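You operate a simulated robot arm through the tools that you are given. There is no shell and no other tool.

You are at the controls of a simulated robot arm. One attempt, no reset.

TASK
Make three flat braid crossings from the card's side, tighten and comb them.
Fine: the flat card names the side; push the handle back first; the outer cord goes over one, under one, over one; pull the handle, then use the green comb and stand it back; lever, knob, blue comb and the other braids stay as they are.
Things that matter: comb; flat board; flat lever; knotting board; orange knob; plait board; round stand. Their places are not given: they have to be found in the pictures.

The check looks at the end state, three seconds after you hand in, the way a careful person would. Anything else that was tipped, shoved, dropped, spilled or broken makes it a failure.

THE ROBOT
A 7-joint arm with a three-finger gripper, fixed in place. Base frame: the origin is on the floor under the middle of its stand, x ahead of it, y to its left, z up; the work surface is at about z = 81.8. Lengths are in cm, angles in degrees, forces in N, time in s.
It reaches about 134.2 cm from its shoulder. Its first joint turns from -166.0 to 166.0 degrees. Payload 2.69 kg.
The TCP is the grasp point between the finger pads, 3 cm short of the fingertips. In the tool frame z runs along the fingers and y along their closing line. The gripper opens to 12.8 cm; its body begins 11.7 cm behind the TCP.
Orientation is that of the tool frame in the base frame, as [roll, pitch, yaw] about the fixed x, y, z axes, in that order (R = Rz(yaw) Ry(pitch) Rx(roll)). With the fingers straight down and closing along the base's y, the tool's x points along the base's -x, its y along +y and its z along -z.

THE INTERFACE
- The arm moves only by the tool apply_moves. Its argument "rows" is a list of rows, each a list of 7 numbers: the shift along the tool's x, y, z in cm, then the turn, a rotation vector about the tool's x, y, z in rad, then the finger opening in cm, from 0 to 12.8. In form: [[x, y, z, ax, ay, az, claw], ...]. A call has 1 to 20 rows; each row is the pose to reach, as a shift and turn from the pose commanded when the call began, along the tool's axes at that moment. A row lasts 0.2 s, in which the tool goes at most 5 cm and 8.6 degrees; a call with a longer step from one row to the next is refused whole, and so is a gripper value outside its range. A pose out of reach is approached as far as the arm can. The call stops where the force on the tool passes 70 N (or 10 N more than at its start, if that is more) or the arm is blocked; 0.2 s more then pass. Each finger travels about 12.7 cm/s and halts on what it meets, pressing with about 35 N; the grip force reading is that of the motor and also rises with nothing between the fingers. The clock runs only during rows and for 0.2 s after the last one: add rows that repeat a pose to give the fingers time. The reply holds the time, the measured pose of the TCP, the force on the tool along the base axes, the opening and the grip force, in the units named above and with some noise, with the torque about the TCP (base axes, N m) and any sound that the robot's microphone picked up.
- Cameras (640 x 400 px; columns grow to the right, rows downward): "scene" is fixed at [39.98, 64.94, 136.67]; the picture's right is [0.13, -0.99, 0.00], its down [-0.73, -0.10, -0.68] and it looks along [0.67, 0.09, -0.74] (base axes); focal length 214 px, centre (320, 200). "wrist" rides on the gripper at [5.8, 5.4, -13.1] in the tool frame; the picture's right is [-0.68, 0.74, 0.00], its down [-0.62, -0.57, -0.55] and it looks along [-0.40, -0.37, 0.84] (tool axes); focal length 234 px, centre (320, 200).
- snapshot(camera): a new picture of that camera. No time passes.
- slide_trunk(by): moves the trunk up (or, below 0, down) by that many cm; the arm rides with it, the base frame stays. It gives what a move gives, with no picture.
- measure_at(camera, pixels): for up to 12 pixels [column, row] of the newest picture of that camera ("zoom" is the newest enlarged one), the place [x, y, z] in the base frame of the surface seen there, good to about 0.2 cm. No time passes.
- enlarge(camera, box): a new picture of the part [left, top, right, bottom] of that camera's present view, enlarged. No time passes.
- hand_in(): hands the job in; it is judged then, once.

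Leave the gripper open and the arm clear of the work at the hand-in unless told otherwise.

The tools are called after "Call:" as a command line: name --pt "numbers of a row" for each row, then --argument value for the rest, lists and objects as JSON in quotes. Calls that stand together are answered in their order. apply_moves: Moves the arm, as the interface text tells. Its arguments: {"type":"object","properties":{"rows":{"type":"array","items":{"type":"array","items":{"type":"number"}}}},"required":["rows"]} The other tools are called the same way: slide_trunk (by) moves the trunk up or down; snapshot (camera) takes a picture; measure_at (camera, pixels) gives the place of the surface under pixels of a picture; enlarge (camera, box) takes an enlarged picture of a part of a camera's view; hand_in () hands the job in.

At the start:

```text
time_s: 0.0
tcp_pos: [50.32, 48.36, 114.77]
tcp_rot: [179.9, -0.1, -180.0]
force: [-1.0, 0.1, 0.1]
moment: [-0.01, 0.01, -0.04]
opening: 12.8
grip_force: 0.0
trunk travel left (down, up): [-15.0, 20.0]
```

scene: 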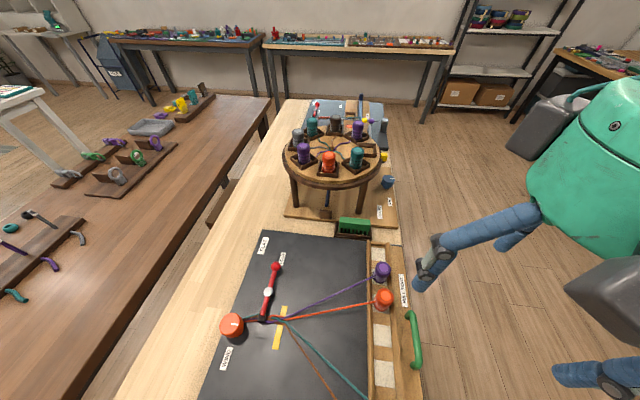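
wrist: 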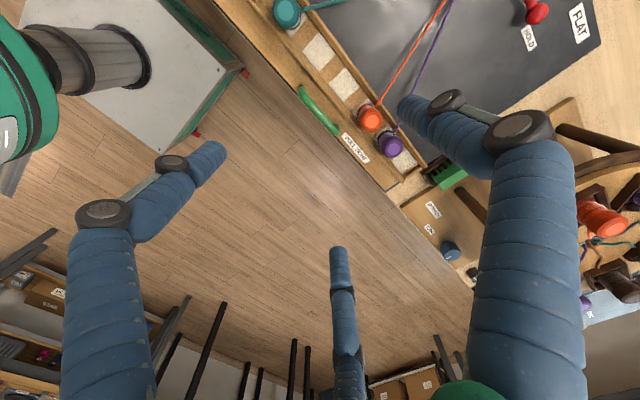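

I see a dark flat board with cords, a red lever, an orange knob, a yellow card, cord bobbins (purple, orange, others out of view), a green handle, a green comb and a round stand beyond. First I take enlarged pictures to read labels.

Call:
enlarge --camera "scene" --box '[190, 220, 450, 400]'

Call:
enlarge --camera "scene" --box '[260, 90, 420, 240]'

Call:
enlarge --camera "wrist" --box '[240, 0, 640, 240]'

Call:
enlarge --camera "scene" --box '[0, 70, 240, 310]'

```text
2.22 times, centred on (320, 310) of scene
```

zoom: 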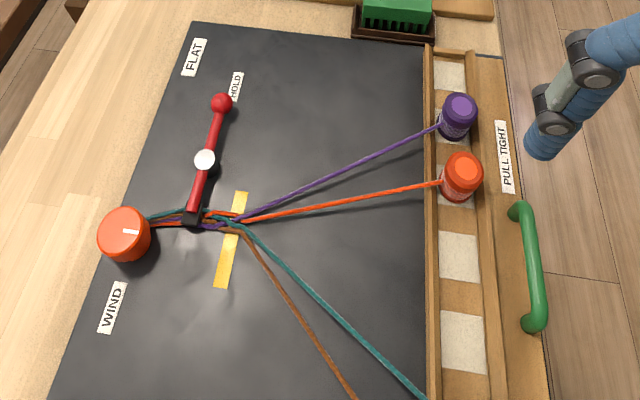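

```text
2.67 times, centred on (340, 165) of scene
```

zoom: 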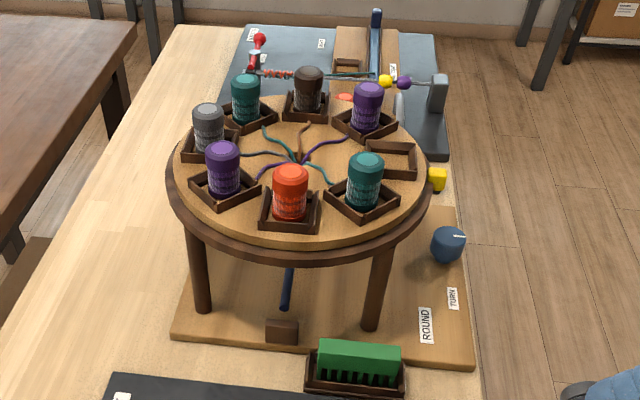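

```text
1.60 times, centred on (440, 120) of wrist
```

zoom: 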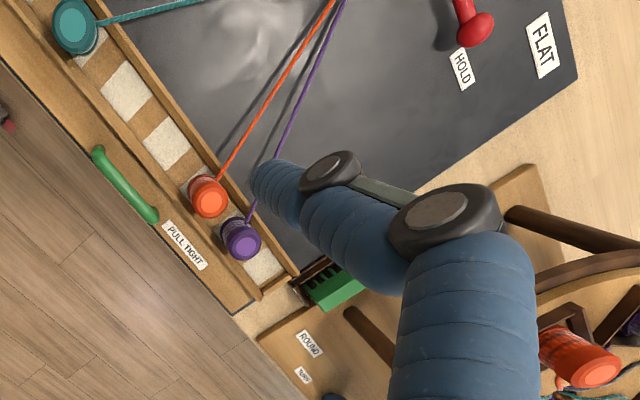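

```text
1.67 times, centred on (120, 190) of scene
```

zoom: 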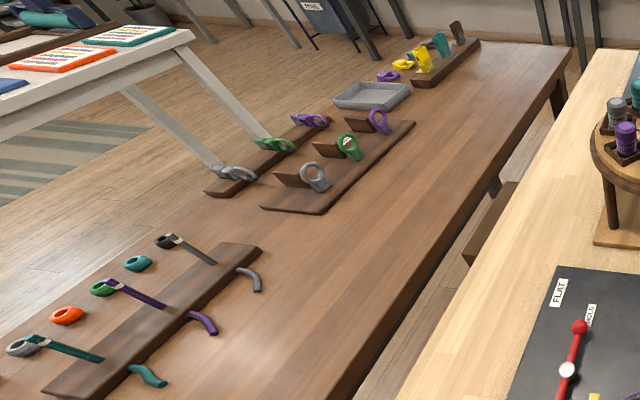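

The flat board (label FLAT, HOLD, WIND, PULL TIGHT) continues below the picture. I will measure key points in the scene and look for the card with the wrist camera later.

Call:
snapshot --camera "scene"

Call:
measure_at --camera "scene" --pixels '[[382, 268], [384, 296], [381, 275], [382, 302], [410, 312], [418, 366], [275, 267], [267, 291], [232, 322], [280, 325], [353, 222], [370, 300]]'

Call:
measure_at --camera "wrist" --pixels '[[287, 14], [340, 80], [313, 52], [369, 117], [390, 145], [300, 90], [336, 132], [450, 172], [276, 27], [320, 20], [355, 150], [428, 173]]'

```text
taken
```

scene: 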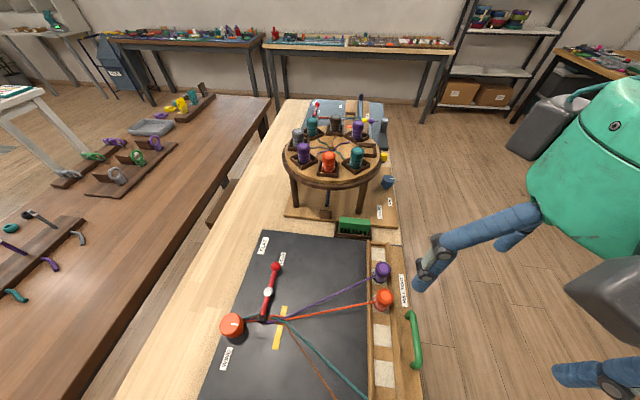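

```text
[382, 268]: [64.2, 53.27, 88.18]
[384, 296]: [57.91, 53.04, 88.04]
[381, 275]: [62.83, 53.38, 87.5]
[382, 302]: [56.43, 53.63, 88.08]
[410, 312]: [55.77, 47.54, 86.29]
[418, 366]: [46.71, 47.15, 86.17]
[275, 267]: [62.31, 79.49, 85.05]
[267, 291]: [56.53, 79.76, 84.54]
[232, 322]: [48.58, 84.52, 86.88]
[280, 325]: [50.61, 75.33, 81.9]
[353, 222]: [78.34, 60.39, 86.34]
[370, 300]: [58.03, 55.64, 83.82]
```

```text
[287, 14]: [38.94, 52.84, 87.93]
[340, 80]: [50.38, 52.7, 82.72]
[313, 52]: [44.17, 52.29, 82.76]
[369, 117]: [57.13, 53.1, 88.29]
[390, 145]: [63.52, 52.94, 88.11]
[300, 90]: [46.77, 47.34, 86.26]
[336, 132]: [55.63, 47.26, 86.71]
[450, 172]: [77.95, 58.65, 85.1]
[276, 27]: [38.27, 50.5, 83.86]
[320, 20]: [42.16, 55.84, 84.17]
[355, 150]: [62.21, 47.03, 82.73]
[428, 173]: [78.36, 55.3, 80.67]
```

Positions: purple bobbin (63.5, 53, 88), orange (57.5, 53), teal (39, 53), handle from x 46.7 to 55.7 at y 47.3, knob (48.6, 84.5), lever knob end (62, 79.5), green comb (78.3, 58). The card isn't visible yet, so I move the wrist camera left and back to look at the whole board.

Call:
apply_moves --pt "1.8 2.8 0 0 0 0 12.8" --pt "3.6 5.6 0 0 0 0 12.8" --pt "5.4 8.4 0 0 0 0 12.8" --pt "7.2 11.2 0 0 0 0 12.8" --pt "9 14 0 0 0 0 12.8" --pt "10.8 16.8 0 0 0 0 12.8" --pt "12.6 19.6 0 0 0 0 12.8" --pt "14.4 22.4 0 0 0 0 12.8" --pt "16.2 25.2 0 0 0 0 12.8" --pt "18 28 0 0 0 0 12.8"

Call:
snapshot --camera "wrist"

Call:
snapshot --camera "scene"

```text
time_s: 2.2
tcp_pos: [32.11, 76.4, 114.66]
tcp_rot: [-179.9, 0.0, -180.0]
force: [-0.3, -0.9, 0.0]
moment: [0.03, 0.02, -0.03]
opening: 12.82
grip_force: 0.1
trunk travel left (down, up): [-15.0, 20.0]
```

```text
taken
```

wrist: 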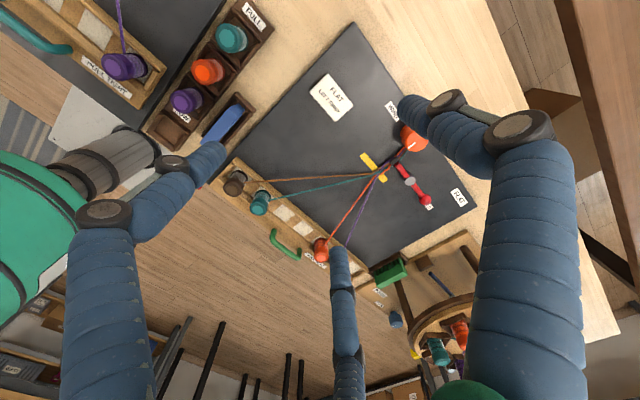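

```text
taken
```

scene: 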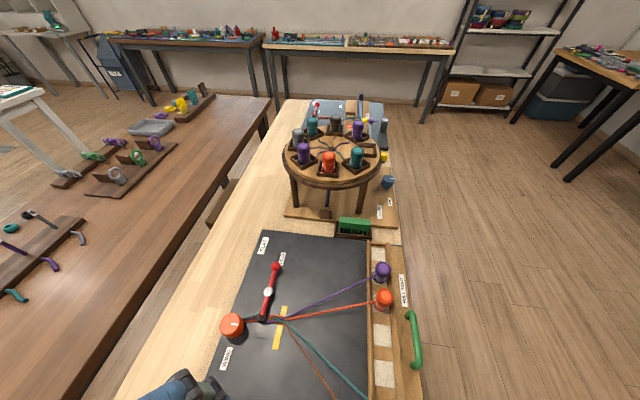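

The card is at about (333, 97) in the wrist picture. I enlarge it, and the rest of this view.

Call:
enlarge --camera "wrist" --box '[290, 60, 390, 130]'

Call:
enlarge --camera "wrist" --box '[200, 20, 490, 300]'

Call:
enlarge --camera "wrist" --box '[0, 0, 300, 190]'

Call:
enlarge --camera "wrist" --box '[200, 140, 400, 280]'

```text
5.71 times, centred on (340, 95) of wrist
```

zoom: 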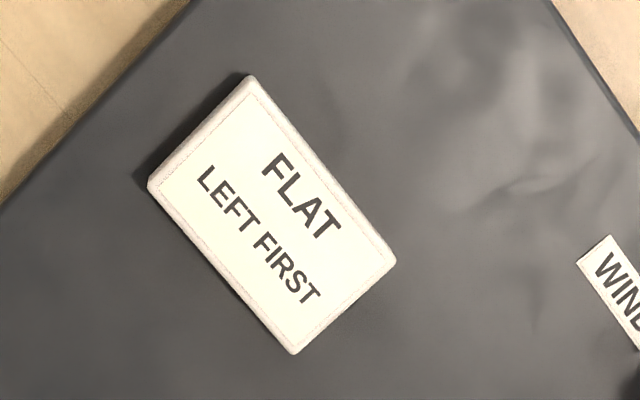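

```text
1.43 times, centred on (345, 160) of wrist
```

zoom: 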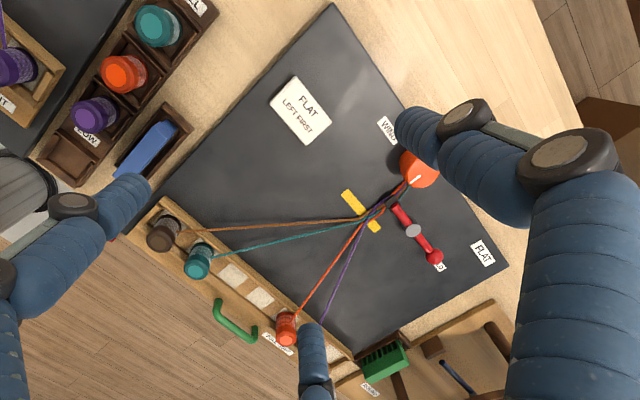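

```text
2.11 times, centred on (150, 95) of wrist
```

zoom: 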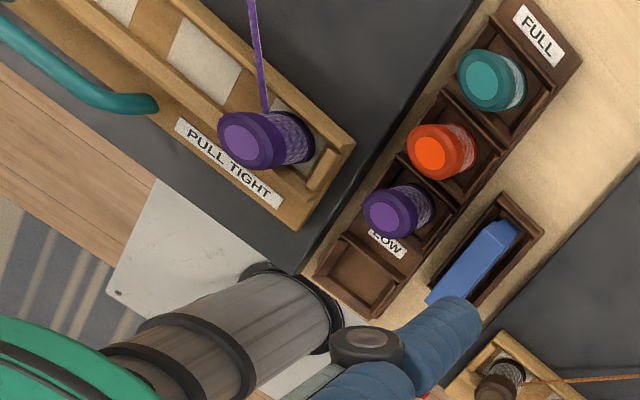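

```text
2.86 times, centred on (300, 210) of wrist
```

zoom: 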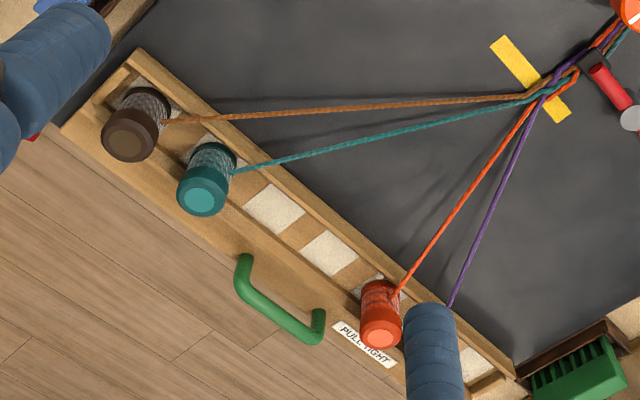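

The card reads "FLAT / LEFT FIRST". Its text (and "PULL TIGHT") reads along base +x, for a reader standing on the handle side, so left is the low-x end: the brown bobbin at (124, 130) of the last zoom. I move closer to see the rail, slots and handle.

Call:
apply_moves --pt "-1.5 -2.57 2.7 0 0 0 12.8" --pt "-3 -5.13 5.4 0 0 0 12.8" --pt "-4.5 -7.7 8.1 0 0 0 12.8" --pt "-6 -10.3 10.8 0 0 0 12.8" --pt "-7.5 -12.8 12.5 0 0 0 12.8" --pt "-9 -15.4 14 0 0 0 12.8"

Call:
snapshot --camera "wrist"

Call:
enlarge --camera "wrist" --box '[120, 0, 520, 300]'

Call:
snapshot --camera "scene"

```text
time_s: 3.6
tcp_pos: [41.29, 61.06, 100.72]
tcp_rot: [-179.9, 0.0, 180.0]
force: [0.0, -0.3, -0.8]
moment: [-0.03, 0.01, -0.02]
opening: 12.81
grip_force: 0.1
trunk travel left (down, up): [-15.0, 20.0]
```

```text
taken
```

wrist: 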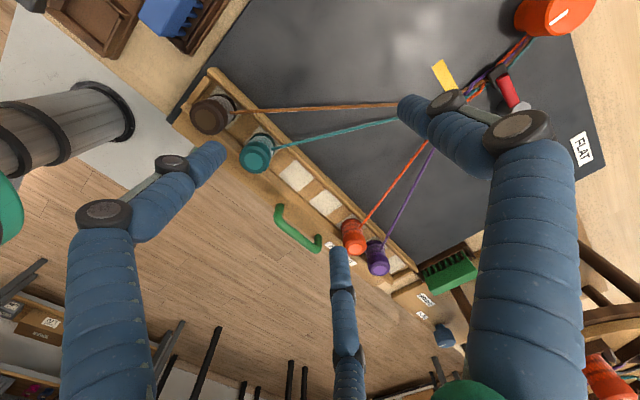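

```text
1.33 times, centred on (320, 150) of wrist
```

zoom: 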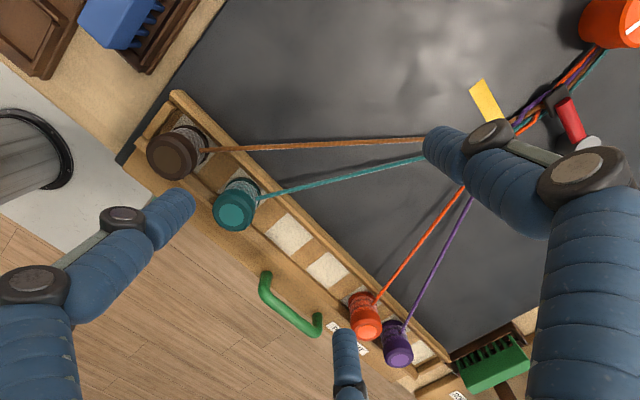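

```text
taken
```

scene: 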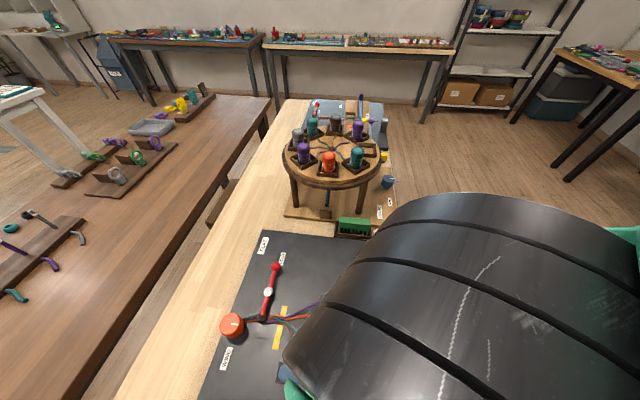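

Call:
enlarge --camera "wrist" --box '[160, 50, 340, 200]'

Call:
measure_at --camera "wrist" --pixels '[[210, 116], [237, 108], [256, 153], [297, 175], [325, 203], [352, 238], [376, 258], [311, 188], [283, 162], [340, 215], [262, 135], [225, 92]]'

Call:
enlarge --camera "wrist" --box '[310, 180, 480, 310]'

```text
2.67 times, centred on (250, 125) of wrist
```

zoom: 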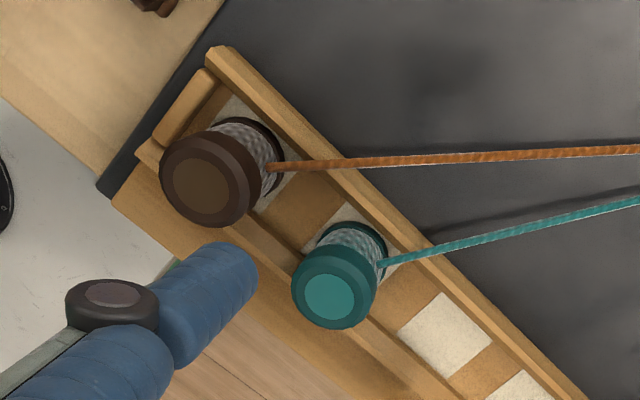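

```text
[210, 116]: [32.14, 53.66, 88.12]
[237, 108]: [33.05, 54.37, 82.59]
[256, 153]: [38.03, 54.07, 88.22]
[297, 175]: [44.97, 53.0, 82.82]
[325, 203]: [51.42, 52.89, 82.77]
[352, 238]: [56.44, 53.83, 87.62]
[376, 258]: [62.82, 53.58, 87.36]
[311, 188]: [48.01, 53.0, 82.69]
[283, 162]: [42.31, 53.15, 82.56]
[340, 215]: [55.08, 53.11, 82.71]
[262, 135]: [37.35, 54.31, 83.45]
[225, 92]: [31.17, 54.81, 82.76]
```

```text
3.08 times, centred on (395, 245) of wrist
```

zoom: 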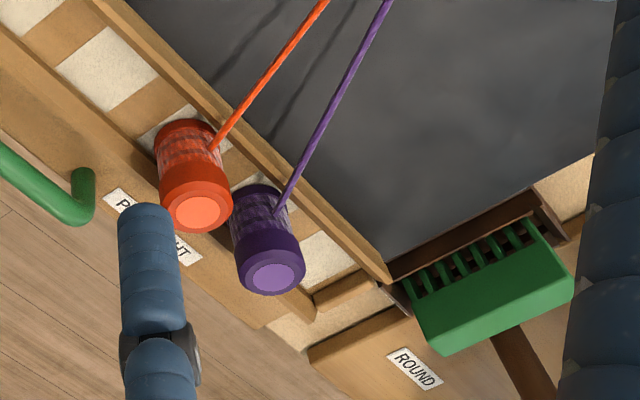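

Slots are white pads at about x = 32, 38.4, 45, 51.4, 57.8, 64 (y 53, z 82.7); brown in 1, teal in 2, 3 and 4 empty, orange in 5, purple in 6. Before touching anything, I watch how the three fingers close in free air (tips at z ~97.7).

Call:
apply_moves --pt "0 0 0 0 0 0 8" --pt "0 0 0 0 0 0 6" --pt "0 0 0 0 0 0 6" --pt "0 0 0 0 0 0 6"

Call:
snapshot --camera "wrist"

Call:
measure_at --camera "wrist" --pixels '[[210, 116], [256, 153], [352, 238], [376, 258], [281, 172], [276, 212], [318, 245], [297, 234]]'

```text
time_s: 4.6
tcp_pos: [41.35, 61.07, 100.74]
tcp_rot: [-180.0, 0.0, -180.0]
force: [-0.6, 0.6, 0.4]
moment: [-0.02, -0.01, 0.0]
opening: 6.0
grip_force: 0.1
trunk travel left (down, up): [-15.0, 20.0]
```

```text
taken
```

wrist: 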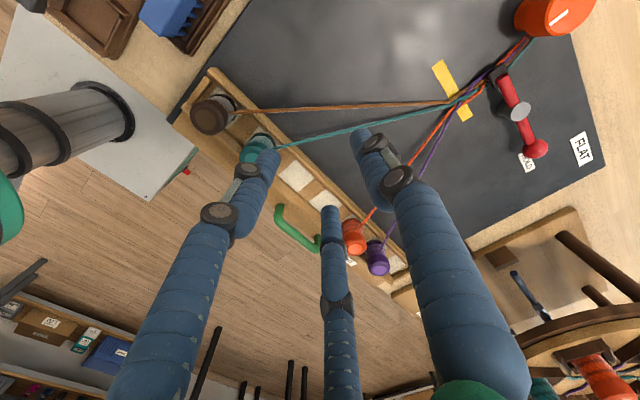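

```text
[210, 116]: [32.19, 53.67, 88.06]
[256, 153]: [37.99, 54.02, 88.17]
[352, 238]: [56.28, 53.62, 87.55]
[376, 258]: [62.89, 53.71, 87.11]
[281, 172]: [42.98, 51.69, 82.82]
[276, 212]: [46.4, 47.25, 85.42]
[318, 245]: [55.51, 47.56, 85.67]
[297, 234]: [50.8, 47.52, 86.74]
```

The fingers close radially (one toward base +y, two at ±30° below the x axis), about 2 cm thick each. Now I enlarge the bobbins to measure their rims precisely.

Call:
enlarge --camera "wrist" --box '[180, 75, 250, 145]'

Call:
measure_at --camera "zoom" --pixels '[[320, 200], [250, 240], [200, 240], [300, 240], [250, 190], [250, 290], [150, 240], [250, 140], [350, 180], [380, 120], [300, 120], [400, 250]]'

```text
5.71 times, centred on (215, 110) of wrist
```

zoom: 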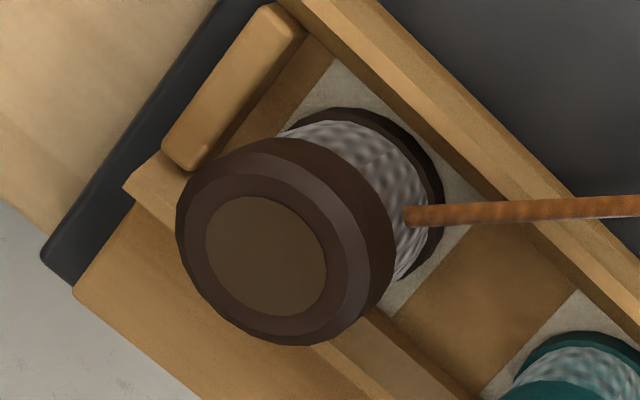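

```text
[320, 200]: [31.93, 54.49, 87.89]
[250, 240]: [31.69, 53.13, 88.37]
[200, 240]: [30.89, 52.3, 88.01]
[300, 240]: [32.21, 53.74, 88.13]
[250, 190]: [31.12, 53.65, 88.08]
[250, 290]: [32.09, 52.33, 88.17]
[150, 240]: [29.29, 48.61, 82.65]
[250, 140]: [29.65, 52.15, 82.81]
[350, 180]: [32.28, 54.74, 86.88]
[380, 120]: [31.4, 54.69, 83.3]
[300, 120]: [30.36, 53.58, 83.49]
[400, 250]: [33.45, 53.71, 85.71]
```

Bobbin cap is ~3.3 cm wide, top at z 88.3, brown's axis at (32.0, 53.1). Now I measure the rail's inner wall heights and handle details before pushing it.

Call:
enlarge --camera "wrist" --box '[260, 150, 400, 280]'

Call:
measure_at --camera "wrist" --pixels '[[284, 184], [292, 193], [300, 201], [308, 208], [282, 180], [280, 190], [296, 210], [312, 170], [306, 166], [300, 158], [310, 240], [285, 222]]'

```text
3.08 times, centred on (330, 215) of wrist
```

zoom: 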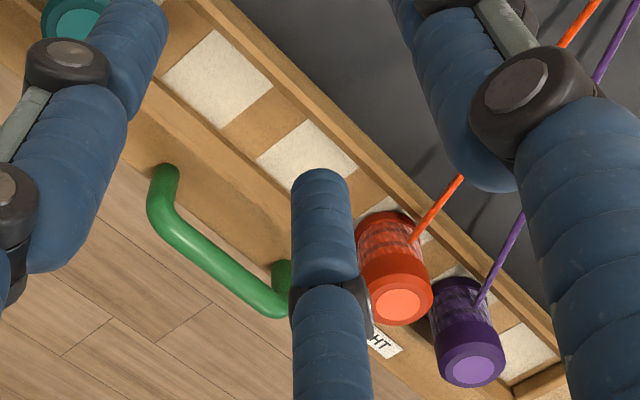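

```text
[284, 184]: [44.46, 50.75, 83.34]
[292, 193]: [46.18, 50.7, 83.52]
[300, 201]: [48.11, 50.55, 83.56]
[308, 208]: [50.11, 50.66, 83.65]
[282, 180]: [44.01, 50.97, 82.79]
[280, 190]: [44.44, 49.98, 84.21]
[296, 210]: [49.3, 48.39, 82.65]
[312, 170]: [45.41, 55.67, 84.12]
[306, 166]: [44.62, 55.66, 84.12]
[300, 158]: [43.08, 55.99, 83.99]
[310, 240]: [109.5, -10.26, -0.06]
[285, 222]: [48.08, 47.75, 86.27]
```

Walls reach z 84.15; the plate is at z 82.65; the handle bar is at y 47.4, z 86.2. I close the fingers and go to the near side of the handle (51, 41.5), then down to z 86.9 (tips 83.9).

Call:
apply_moves --pt "-1.9 -3.9 0 0 0 0 4" --pt "-3.8 -7.8 0 0 0 0 2" --pt "-5.8 -11.7 0 0 0 0 0" --pt "-7.7 -15.6 0 0 0 0 0" --pt "-9.65 -19.6 0 0 0 0 0" --pt "-9.65 -19.6 4 0 0 0 0" --pt "-9.65 -19.6 8 0 0 0 0" --pt "-9.65 -19.6 11 0 0 0 0" --pt "-9.65 -19.6 13 0 0 0 0" --pt "-9.65 -19.6 13.8 0 0 0 0" --pt "-9.65 -19.6 13.8 0 0 0 0"

Call:
snapshot --camera "scene"

Call:
snapshot --camera "wrist"

```text
time_s: 7.0
tcp_pos: [51.01, 41.35, 86.89]
tcp_rot: [-180.0, 0.0, 180.0]
force: [0.6, -0.1, -0.2]
moment: [-0.01, 0.01, 0.04]
opening: 0.23
grip_force: 31.5
trunk travel left (down, up): [-15.0, 20.0]
```

```text
taken
```

scene: 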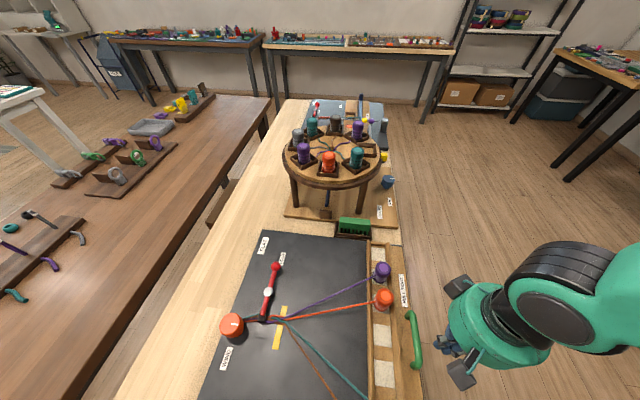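

```text
taken
```

wrist: 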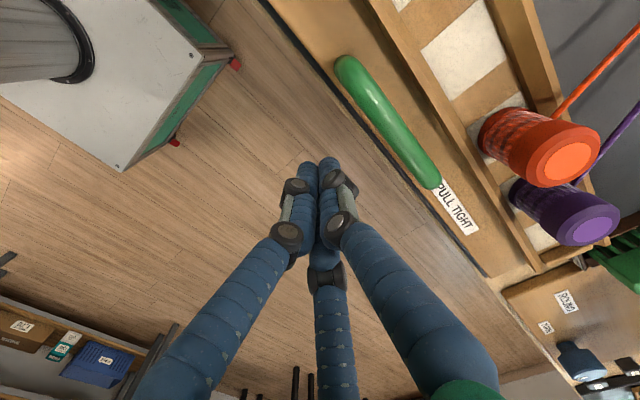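

Fingers are in front of the handle at mid-bar. I push slowly toward +y and watch the force.

Call:
apply_moves --pt "0 1 0 0 0 0 0" --pt "0 2 0 0 0 0 0" --pt "0 2.8 0 0 0 0 0" --pt "0 3.3 0 0 0 0 0" --pt "0 3.6 0 0 0 0 0" --pt "0 3.9 0 0 0 0 0" --pt "0 4.2 0 0 0 0 0" --pt "0 4.5 0 0 0 0 0"

Call:
snapshot --camera "scene"

Call:
snapshot --camera "wrist"

```text
time_s: 8.8
tcp_pos: [50.98, 45.88, 86.99]
tcp_rot: [180.0, 0.0, 180.0]
force: [-0.7, -1.5, -1.6]
moment: [-0.05, 0.01, -0.02]
opening: 0.24
grip_force: 31.2
trunk travel left (down, up): [-15.0, 20.0]
```

```text
taken
```

scene: 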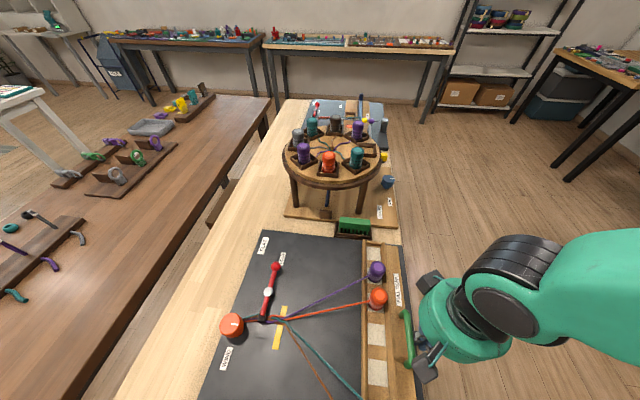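

```text
taken
```

wrist: 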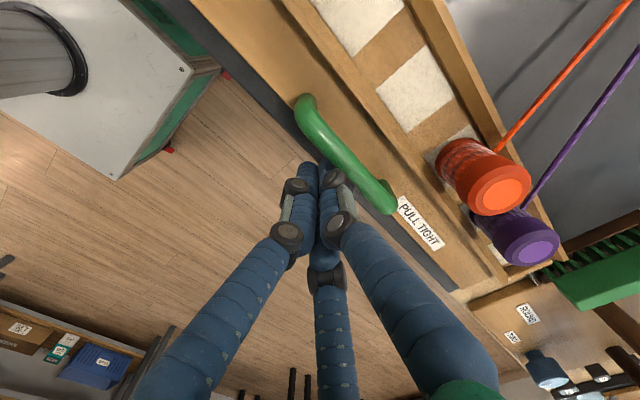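

The whole rail with the bobbins slides with the handle, with almost no force. I keep pushing gently until it meets its stop.

Call:
apply_moves --pt "0 0.3 0 0 0 0 0" --pt "0 0.6 0 0 0 0 0" --pt "0 0.9 0 0 0 0 0" --pt "0 1.2 0 0 0 0 0" --pt "0 1.5 0 0 0 0 0"

Call:
snapshot --camera "scene"

Call:
measure_at --camera "scene" --pixels '[[374, 268], [377, 295], [404, 312], [372, 331], [376, 373], [357, 300], [361, 300], [366, 300]]'

```text
time_s: 10.0
tcp_pos: [50.97, 47.27, 86.9]
tcp_rot: [180.0, 0.0, 179.9]
force: [0.3, -0.5, -0.2]
moment: [-0.03, 0.02, 0.0]
opening: 0.19
grip_force: 31.1
trunk travel left (down, up): [-15.0, 20.0]
```

```text
taken
```

scene: 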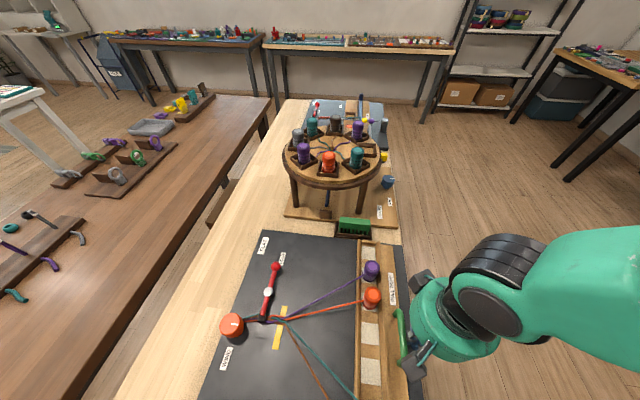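

```text
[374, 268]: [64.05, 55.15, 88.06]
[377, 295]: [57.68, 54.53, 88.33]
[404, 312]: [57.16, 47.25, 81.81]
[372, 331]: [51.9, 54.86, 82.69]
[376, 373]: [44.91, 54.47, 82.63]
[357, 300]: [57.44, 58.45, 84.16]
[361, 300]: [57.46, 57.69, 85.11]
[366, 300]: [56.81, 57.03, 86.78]
```

Rail has moved ~2.5 cm, still free. I keep pushing.

Call:
apply_moves --pt "0 0.3 0 0 0 0 0" --pt "0 0.6 0 0 0 0 0" --pt "0 0.9 0 0 0 0 0" --pt "0 1.2 0 0 0 0 0" --pt "0 1.5 0 0 0 0 0"

Call:
snapshot --camera "scene"

Call:
snapshot --camera "wrist"

```text
time_s: 11.2
tcp_pos: [50.96, 48.87, 87.0]
tcp_rot: [-180.0, 0.0, -180.0]
force: [-0.1, -0.9, -0.1]
moment: [0.0, -0.03, 0.01]
opening: 0.22
grip_force: 31.6
trunk travel left (down, up): [-15.0, 20.0]
```

```text
taken
```

scene: 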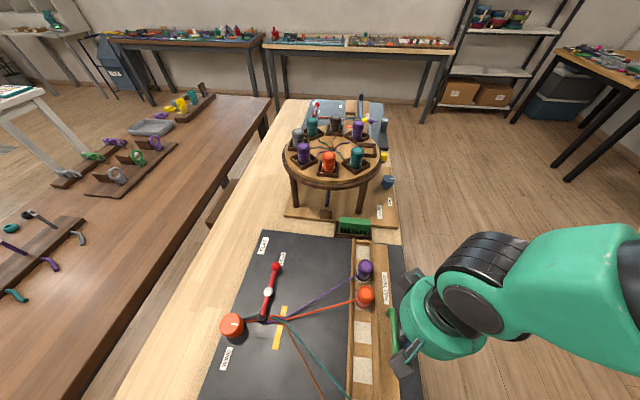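

```text
taken
```

wrist: 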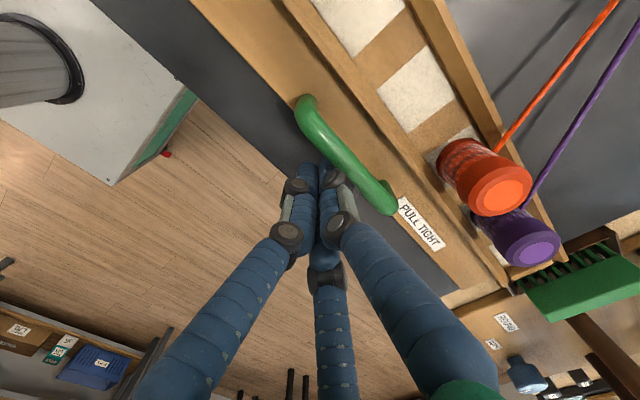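

Now moved ~4 cm, no stop yet. I check the clearance between the rail's right end and the comb tray before pushing further.

Call:
enlarge --camera "wrist" --box '[440, 180, 640, 320]'

Call:
enlarge --camera "scene" --box '[310, 205, 430, 300]'

Call:
measure_at --camera "zoom" --pixels '[[250, 195], [330, 195], [290, 205], [265, 165], [140, 150], [330, 165], [160, 70], [320, 90], [290, 185], [400, 210]]'

```text
2.86 times, centred on (540, 250) of wrist
```

zoom: 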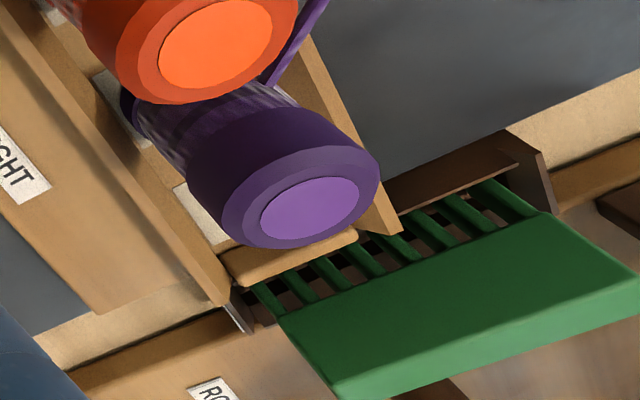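

```text
4.21 times, centred on (370, 252) of scene
```

zoom: 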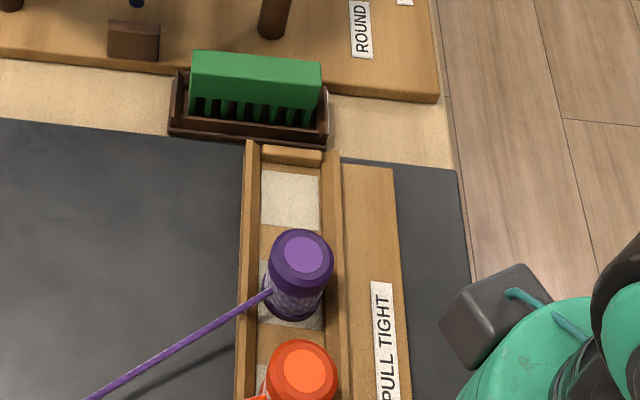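

```text
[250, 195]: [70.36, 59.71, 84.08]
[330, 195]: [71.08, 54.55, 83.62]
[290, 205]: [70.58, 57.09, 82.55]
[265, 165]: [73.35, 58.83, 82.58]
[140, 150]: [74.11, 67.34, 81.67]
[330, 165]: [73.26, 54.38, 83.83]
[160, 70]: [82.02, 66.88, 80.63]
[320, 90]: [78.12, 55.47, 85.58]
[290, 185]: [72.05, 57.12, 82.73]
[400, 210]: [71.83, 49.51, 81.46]
```

There are seven pads: a seventh empty one at x ≈ 70.5 (slots 32, 38.4, 44.8, 51.2, 57.6, 64, 70.4). The rail's end slides beside the comb tray with a parallel gap. I keep pushing in small steps toward the stop.

Call:
apply_moves --pt "0 0.3 0 0 0 0 0" --pt "0 0.6 0 0 0 0 0" --pt "0 0.9 0 0 0 0 0" --pt "0 1.2 0 0 0 0 0"

Call:
enlarge --camera "scene" --box '[200, 205, 430, 400]'

Call:
measure_at --camera "zoom" --pixels '[[337, 133], [342, 182], [325, 260], [322, 340], [298, 250], [320, 90]]'

```text
time_s: 12.3
tcp_pos: [50.86, 49.19, 86.79]
tcp_rot: [-179.6, -0.3, 179.9]
force: [0.8, -24.2, 14.8]
moment: [0.19, -0.07, 0.0]
opening: 0.22
grip_force: 31.6
trunk travel left (down, up): [-15.0, 20.0]
stopped in row 4: the force on the tool passed its limit at 73 N (the readings are from after the stop); the commanded pose is now the measured one
```

```text
2.05 times, centred on (315, 302) of scene
```

zoom: 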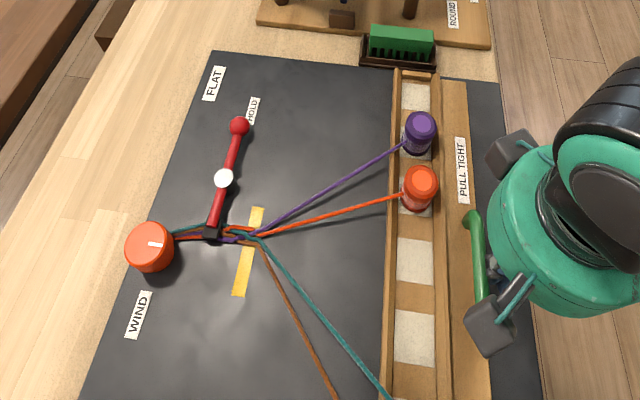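

```text
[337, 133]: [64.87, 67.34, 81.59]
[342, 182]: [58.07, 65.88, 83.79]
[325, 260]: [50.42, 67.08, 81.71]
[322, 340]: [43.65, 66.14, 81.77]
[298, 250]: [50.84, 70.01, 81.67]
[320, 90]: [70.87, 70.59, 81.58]
```

The rail hit its back stop (73 N, travel ≈ 4.3 cm). Now I back off toward -y and rise, then measure the bobbins' new places.

Call:
apply_moves --pt "0 -1 0 0 0 0 0" --pt "0 -3 0 0 0 0 0" --pt "0 -5 0 0 0 0 0" --pt "0 -5 -4 0 0 0 0" --pt "0 -5 -8 0 0 0 2" --pt "0 -5 -12 0 0 0 5" --pt "0 -5 -16 0 0 0 5"

Call:
snapshot --camera "scene"

Call:
snapshot --camera "wrist"

```text
time_s: 13.9
tcp_pos: [50.88, 44.54, 102.6]
tcp_rot: [-179.6, -0.3, 179.8]
force: [0.8, -0.7, -0.8]
moment: [0.01, 0.0, -0.03]
opening: 5.02
grip_force: 0.0
trunk travel left (down, up): [-15.0, 20.0]
```

```text
taken
```

scene: 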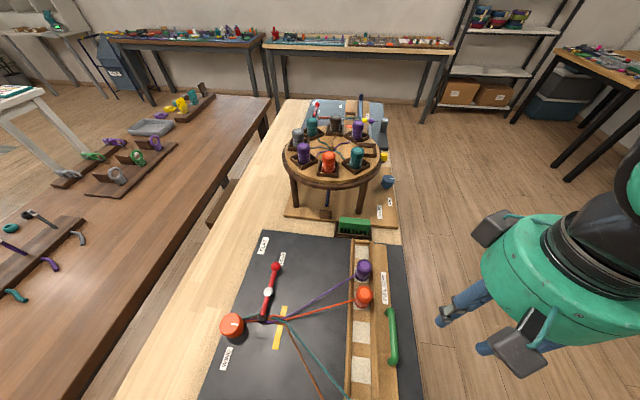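

```text
taken
```

wrist: 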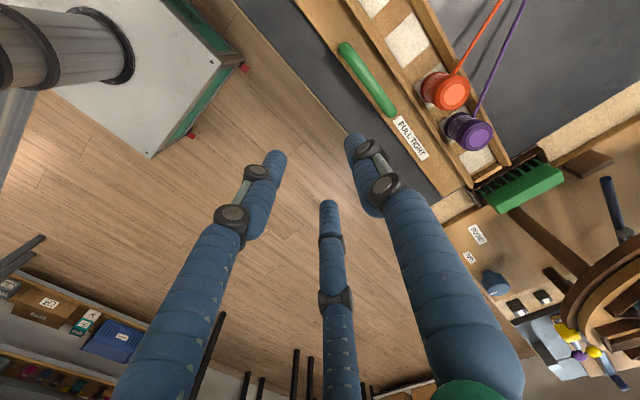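

The rail stays at its back stop. Next I go above the brown bobbin (slot 1, expected at about (32, 57.4)), levelling the tool a hair, and look.

Call:
apply_moves --pt "3.2 2.2 0 -0.007 -0.005 -0.003 5" --pt "6.4 4.4 0 -0.007 -0.005 -0.003 5" --pt "9.6 6.6 0 -0.007 -0.005 -0.003 5" --pt "12.8 8.8 0 -0.007 -0.005 -0.003 5" --pt "16 11 0 -0.007 -0.005 -0.003 5" --pt "18.9 12.9 2.5 -0.007 -0.005 -0.003 5"

Call:
snapshot --camera "wrist"

Call:
enlarge --camera "wrist" --box '[260, 50, 400, 190]'

```text
time_s: 15.3
tcp_pos: [32.11, 57.47, 100.36]
tcp_rot: [179.9, 0.1, -180.0]
force: [-0.5, 0.9, 1.0]
moment: [0.01, -0.02, 0.0]
opening: 5.01
grip_force: 0.1
trunk travel left (down, up): [-15.0, 20.0]
```

```text
taken
```

wrist: 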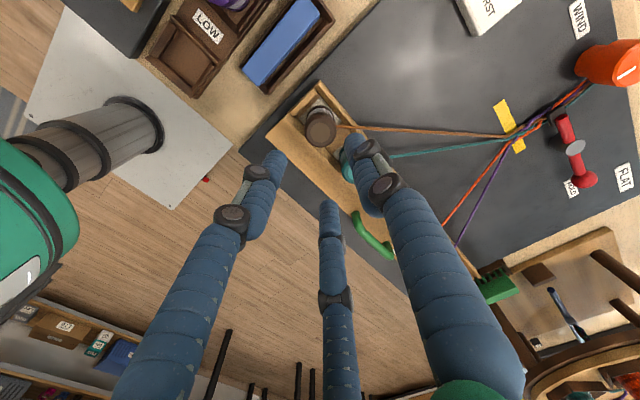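

```text
2.86 times, centred on (330, 120) of wrist
```

zoom: 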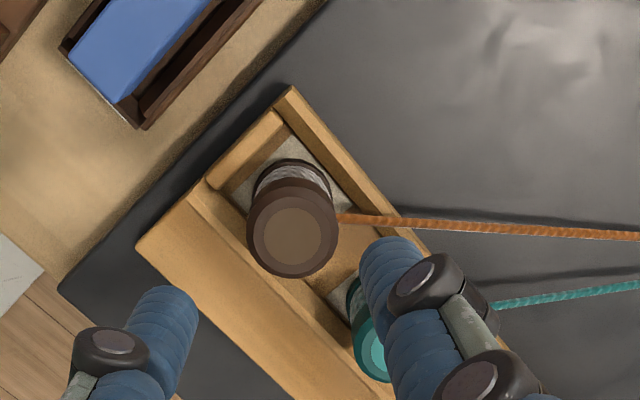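

Call:
measure_at --camera "zoom" --pixels '[[290, 230], [262, 228], [318, 235], [290, 205], [292, 262], [240, 145], [245, 150], [225, 165], [345, 170], [215, 225], [345, 218], [270, 155]]'

Call:
measure_at --camera "wrist" --pixels '[[515, 134], [500, 135], [523, 128], [510, 120], [550, 110], [560, 120], [348, 170]]'

Call:
enlarge --camera "wrist" --box '[450, 60, 610, 200]'

```text
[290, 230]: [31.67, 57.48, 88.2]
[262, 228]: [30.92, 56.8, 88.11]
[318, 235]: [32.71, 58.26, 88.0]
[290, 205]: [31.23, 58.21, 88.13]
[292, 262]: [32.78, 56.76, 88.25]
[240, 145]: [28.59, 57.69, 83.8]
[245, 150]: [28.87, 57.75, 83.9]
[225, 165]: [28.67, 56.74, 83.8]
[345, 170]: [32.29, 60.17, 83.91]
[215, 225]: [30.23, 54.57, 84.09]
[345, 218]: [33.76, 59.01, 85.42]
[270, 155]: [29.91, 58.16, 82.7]
```

```text
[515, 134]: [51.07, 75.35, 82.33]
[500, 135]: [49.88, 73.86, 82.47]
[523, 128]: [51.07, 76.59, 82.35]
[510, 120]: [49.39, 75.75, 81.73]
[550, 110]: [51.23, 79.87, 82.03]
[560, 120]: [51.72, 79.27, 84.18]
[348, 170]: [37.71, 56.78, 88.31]
```

```text
2.86 times, centred on (530, 130) of wrist
```

zoom: 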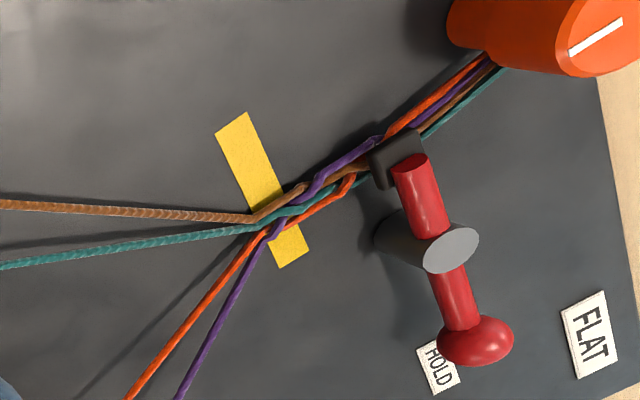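

Brown's axis is (32.0, 57.4), top z 88.2, matching the TCP; its cord leaves at about 41°, between the fingers (90° and 330°). I descend to TCP z 87.5 with opening 5 (tips 84.5, above the walls at 84.1).

Call:
apply_moves --pt "0.1 0 4 0 0 0 5" --pt "0.1 0 8 0 0 0 5" --pt "0.1 0 11 0 0 0 5" --pt "0.1 0 12.3 0 0 0 5" --pt "0.1 0 12.85 0 0 0 5" --pt "0.1 0 12.85 0 0 0 5"

Call:
snapshot --camera "wrist"

Call:
snapshot --camera "scene"

```text
time_s: 16.7
tcp_pos: [32.08, 57.41, 87.58]
tcp_rot: [-180.0, 0.0, -180.0]
force: [-0.2, 0.6, 0.6]
moment: [-0.05, -0.01, 0.02]
opening: 5.0
grip_force: 0.0
trunk travel left (down, up): [-15.0, 20.0]
```

```text
taken
```

wrist: 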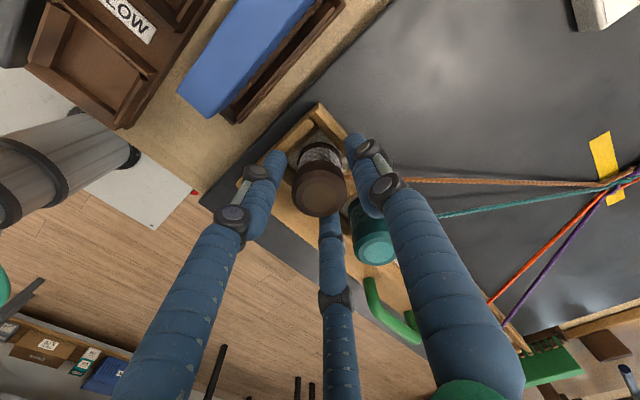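

```text
taken
```

scene: 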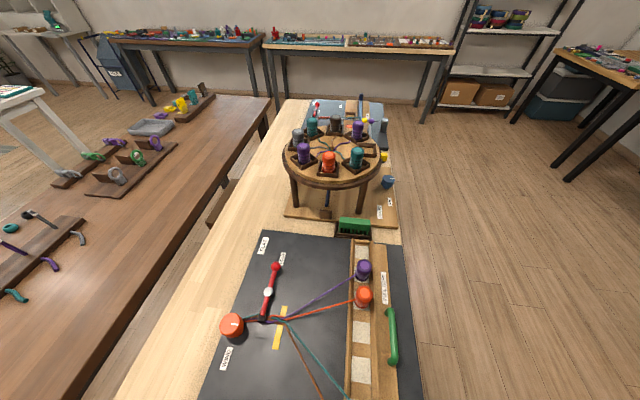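

The three fingers surround the brown cap without contact. I close on it.

Call:
apply_moves --pt "0 0 0 0 0 0 4" --pt "0 0 0 0 0 0 3" --pt "0 0 0 0 0 0 2" --pt "0 0 0 0 0 0 2" --pt "0 0 0 0 0 0 2"

Call:
snapshot --camera "wrist"

```text
time_s: 17.9
tcp_pos: [32.07, 57.57, 87.52]
tcp_rot: [180.0, -0.1, -179.9]
force: [0.3, -0.2, 0.1]
moment: [-0.02, 0.0, 0.04]
opening: 3.45
grip_force: 35.0
trunk travel left (down, up): [-15.0, 20.0]
```

```text
taken
```

wrist: 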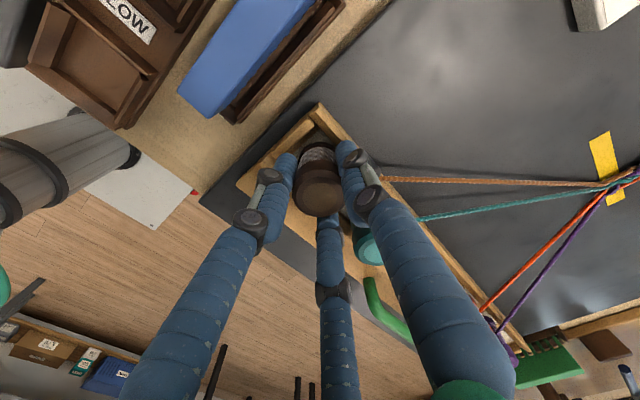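

Gripped at 3.45 cm. I lift straight up 8 cm, watching the force on the cord.

Call:
apply_moves --pt "0 0 -0.5 0 0 0 2" --pt "0 0 -1.5 0 0 0 2" --pt "0 0 -3 0 0 0 2" --pt "0 0 -5 0 0 0 2" --pt "0 0 -7 0 0 0 2" --pt "0 0 -8.3 0 0 0 2"

Call:
snapshot --camera "wrist"

Call:
snapshot --camera "scene"

```text
time_s: 19.3
tcp_pos: [32.06, 57.52, 95.74]
tcp_rot: [-179.9, 0.0, -179.9]
force: [0.2, 0.1, -1.0]
moment: [0.02, -0.01, -0.01]
opening: 3.43
grip_force: 34.9
trunk travel left (down, up): [-15.0, 20.0]
```

```text
taken
```

wrist: 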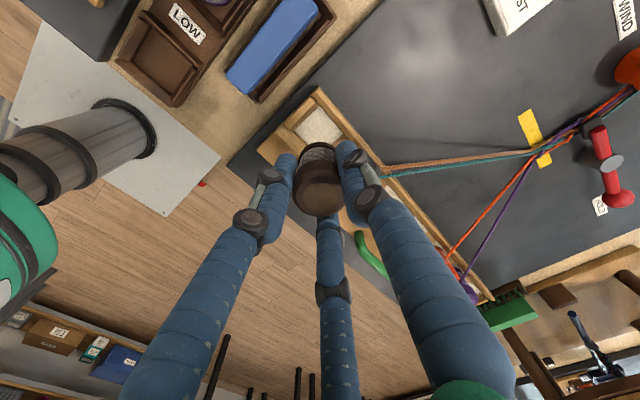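

```text
taken
```

scene: 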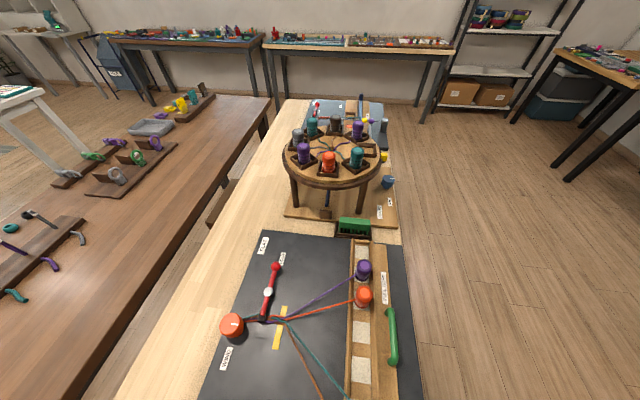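

The bobbin is up (bottom ≈ z 90.9, above teal's top 88.3) with no cord force. I carry it along +x over teal to slot 4 (x 51.2), turning 60° about vertical so the fingers stay clear of the cord.

Call:
apply_moves --pt "-2.4 0 0 0 0 -0.131 2" --pt "-4.8 0 0 0 0 -0.262 2" --pt "-7.2 0 0 0 0 -0.393 2" --pt "-9.6 0 0 0 0 -0.524 2" --pt "-12 0 0 0 0 -0.654 2" --pt "-14.4 0 0 0 0 -0.785 2" --pt "-16.8 -0.1 0 0 0 -0.916 2" --pt "-19.14 -0.1 0 0 0 -1.047 2" --pt "-19.14 -0.1 0 0 0 -1.047 2"

Call:
snapshot --camera "wrist"

Call:
snapshot --camera "scene"

```text
time_s: 21.3
tcp_pos: [51.06, 57.49, 95.8]
tcp_rot: [-180.0, 0.0, -119.9]
force: [0.2, -0.6, -0.8]
moment: [0.0, 0.02, 0.0]
opening: 3.45
grip_force: 35.2
trunk travel left (down, up): [-15.0, 20.0]
```

```text
taken
```

wrist: 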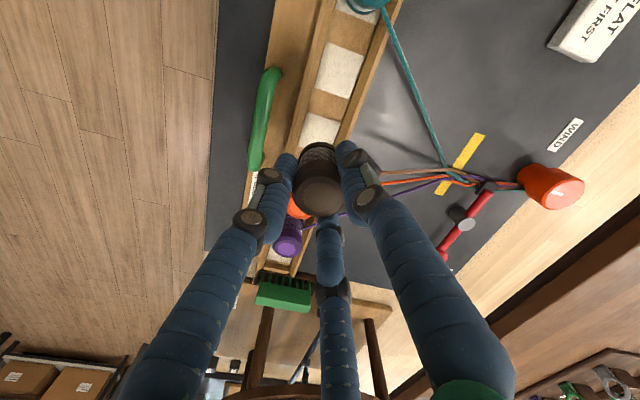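

```text
taken
```

scene: 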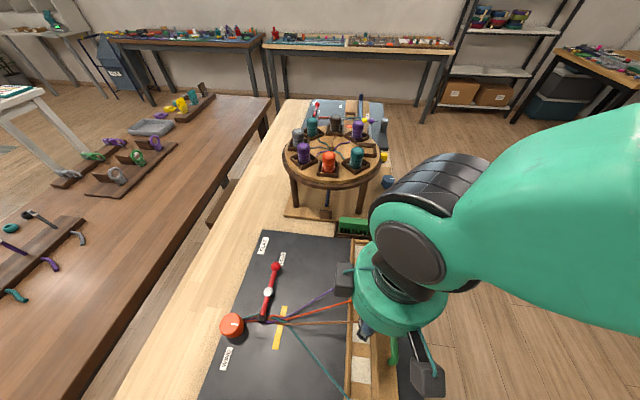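

Brown is above slot 4, past teal. I measure the pads below to confirm the slot centre.

Call:
enlarge --camera "wrist" --box '[250, 0, 420, 200]'

Call:
measure_at --camera "wrist" --pixels '[[348, 44], [338, 92], [342, 68], [324, 113], [318, 145], [320, 128], [308, 140], [341, 118]]'

```text
2.00 times, centred on (335, 100) of wrist
```

zoom: 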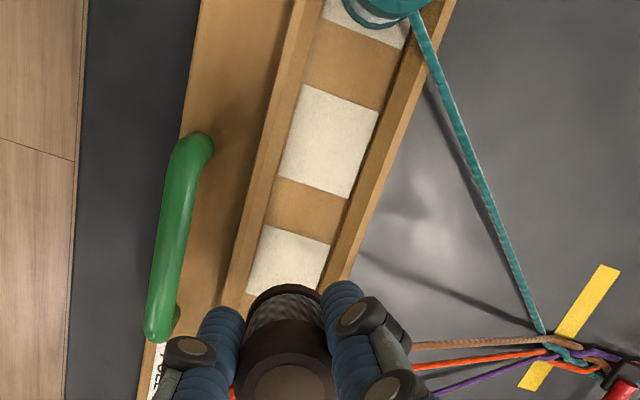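

```text
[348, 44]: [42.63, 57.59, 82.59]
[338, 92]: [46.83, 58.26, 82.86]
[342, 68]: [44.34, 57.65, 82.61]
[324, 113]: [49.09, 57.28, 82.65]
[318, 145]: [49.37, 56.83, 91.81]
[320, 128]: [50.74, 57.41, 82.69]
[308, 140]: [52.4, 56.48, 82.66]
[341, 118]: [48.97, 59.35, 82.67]
```

Pad 4 spans x ≈ 49.0–53.4, centre 51.2. I lower brown straight into slot 4.

Call:
apply_moves --pt "0 -0.16 2.5 0 0 0 2" --pt "0 -0.16 5 0 0 0 2" --pt "0 -0.16 6.8 0 0 0 2" --pt "0 -0.16 7.6 0 0 0 2" --pt "0 -0.16 8.0 0 0 0 2" --pt "0 -0.16 8.25 0 0 0 2" --pt "0 -0.16 8.25 0 0 0 2"

Call:
snapshot --camera "wrist"

```text
time_s: 22.9
tcp_pos: [51.26, 57.27, 87.49]
tcp_rot: [180.0, 0.0, -119.9]
force: [-1.0, 0.0, -0.5]
moment: [0.03, 0.01, 0.01]
opening: 3.45
grip_force: 34.8
trunk travel left (down, up): [-15.0, 20.0]
```

```text
taken
```

wrist: 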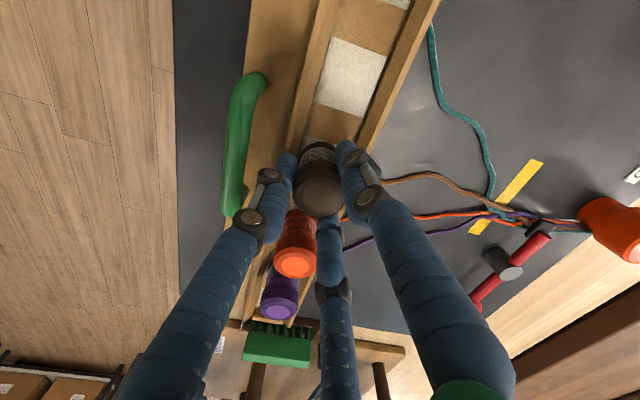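

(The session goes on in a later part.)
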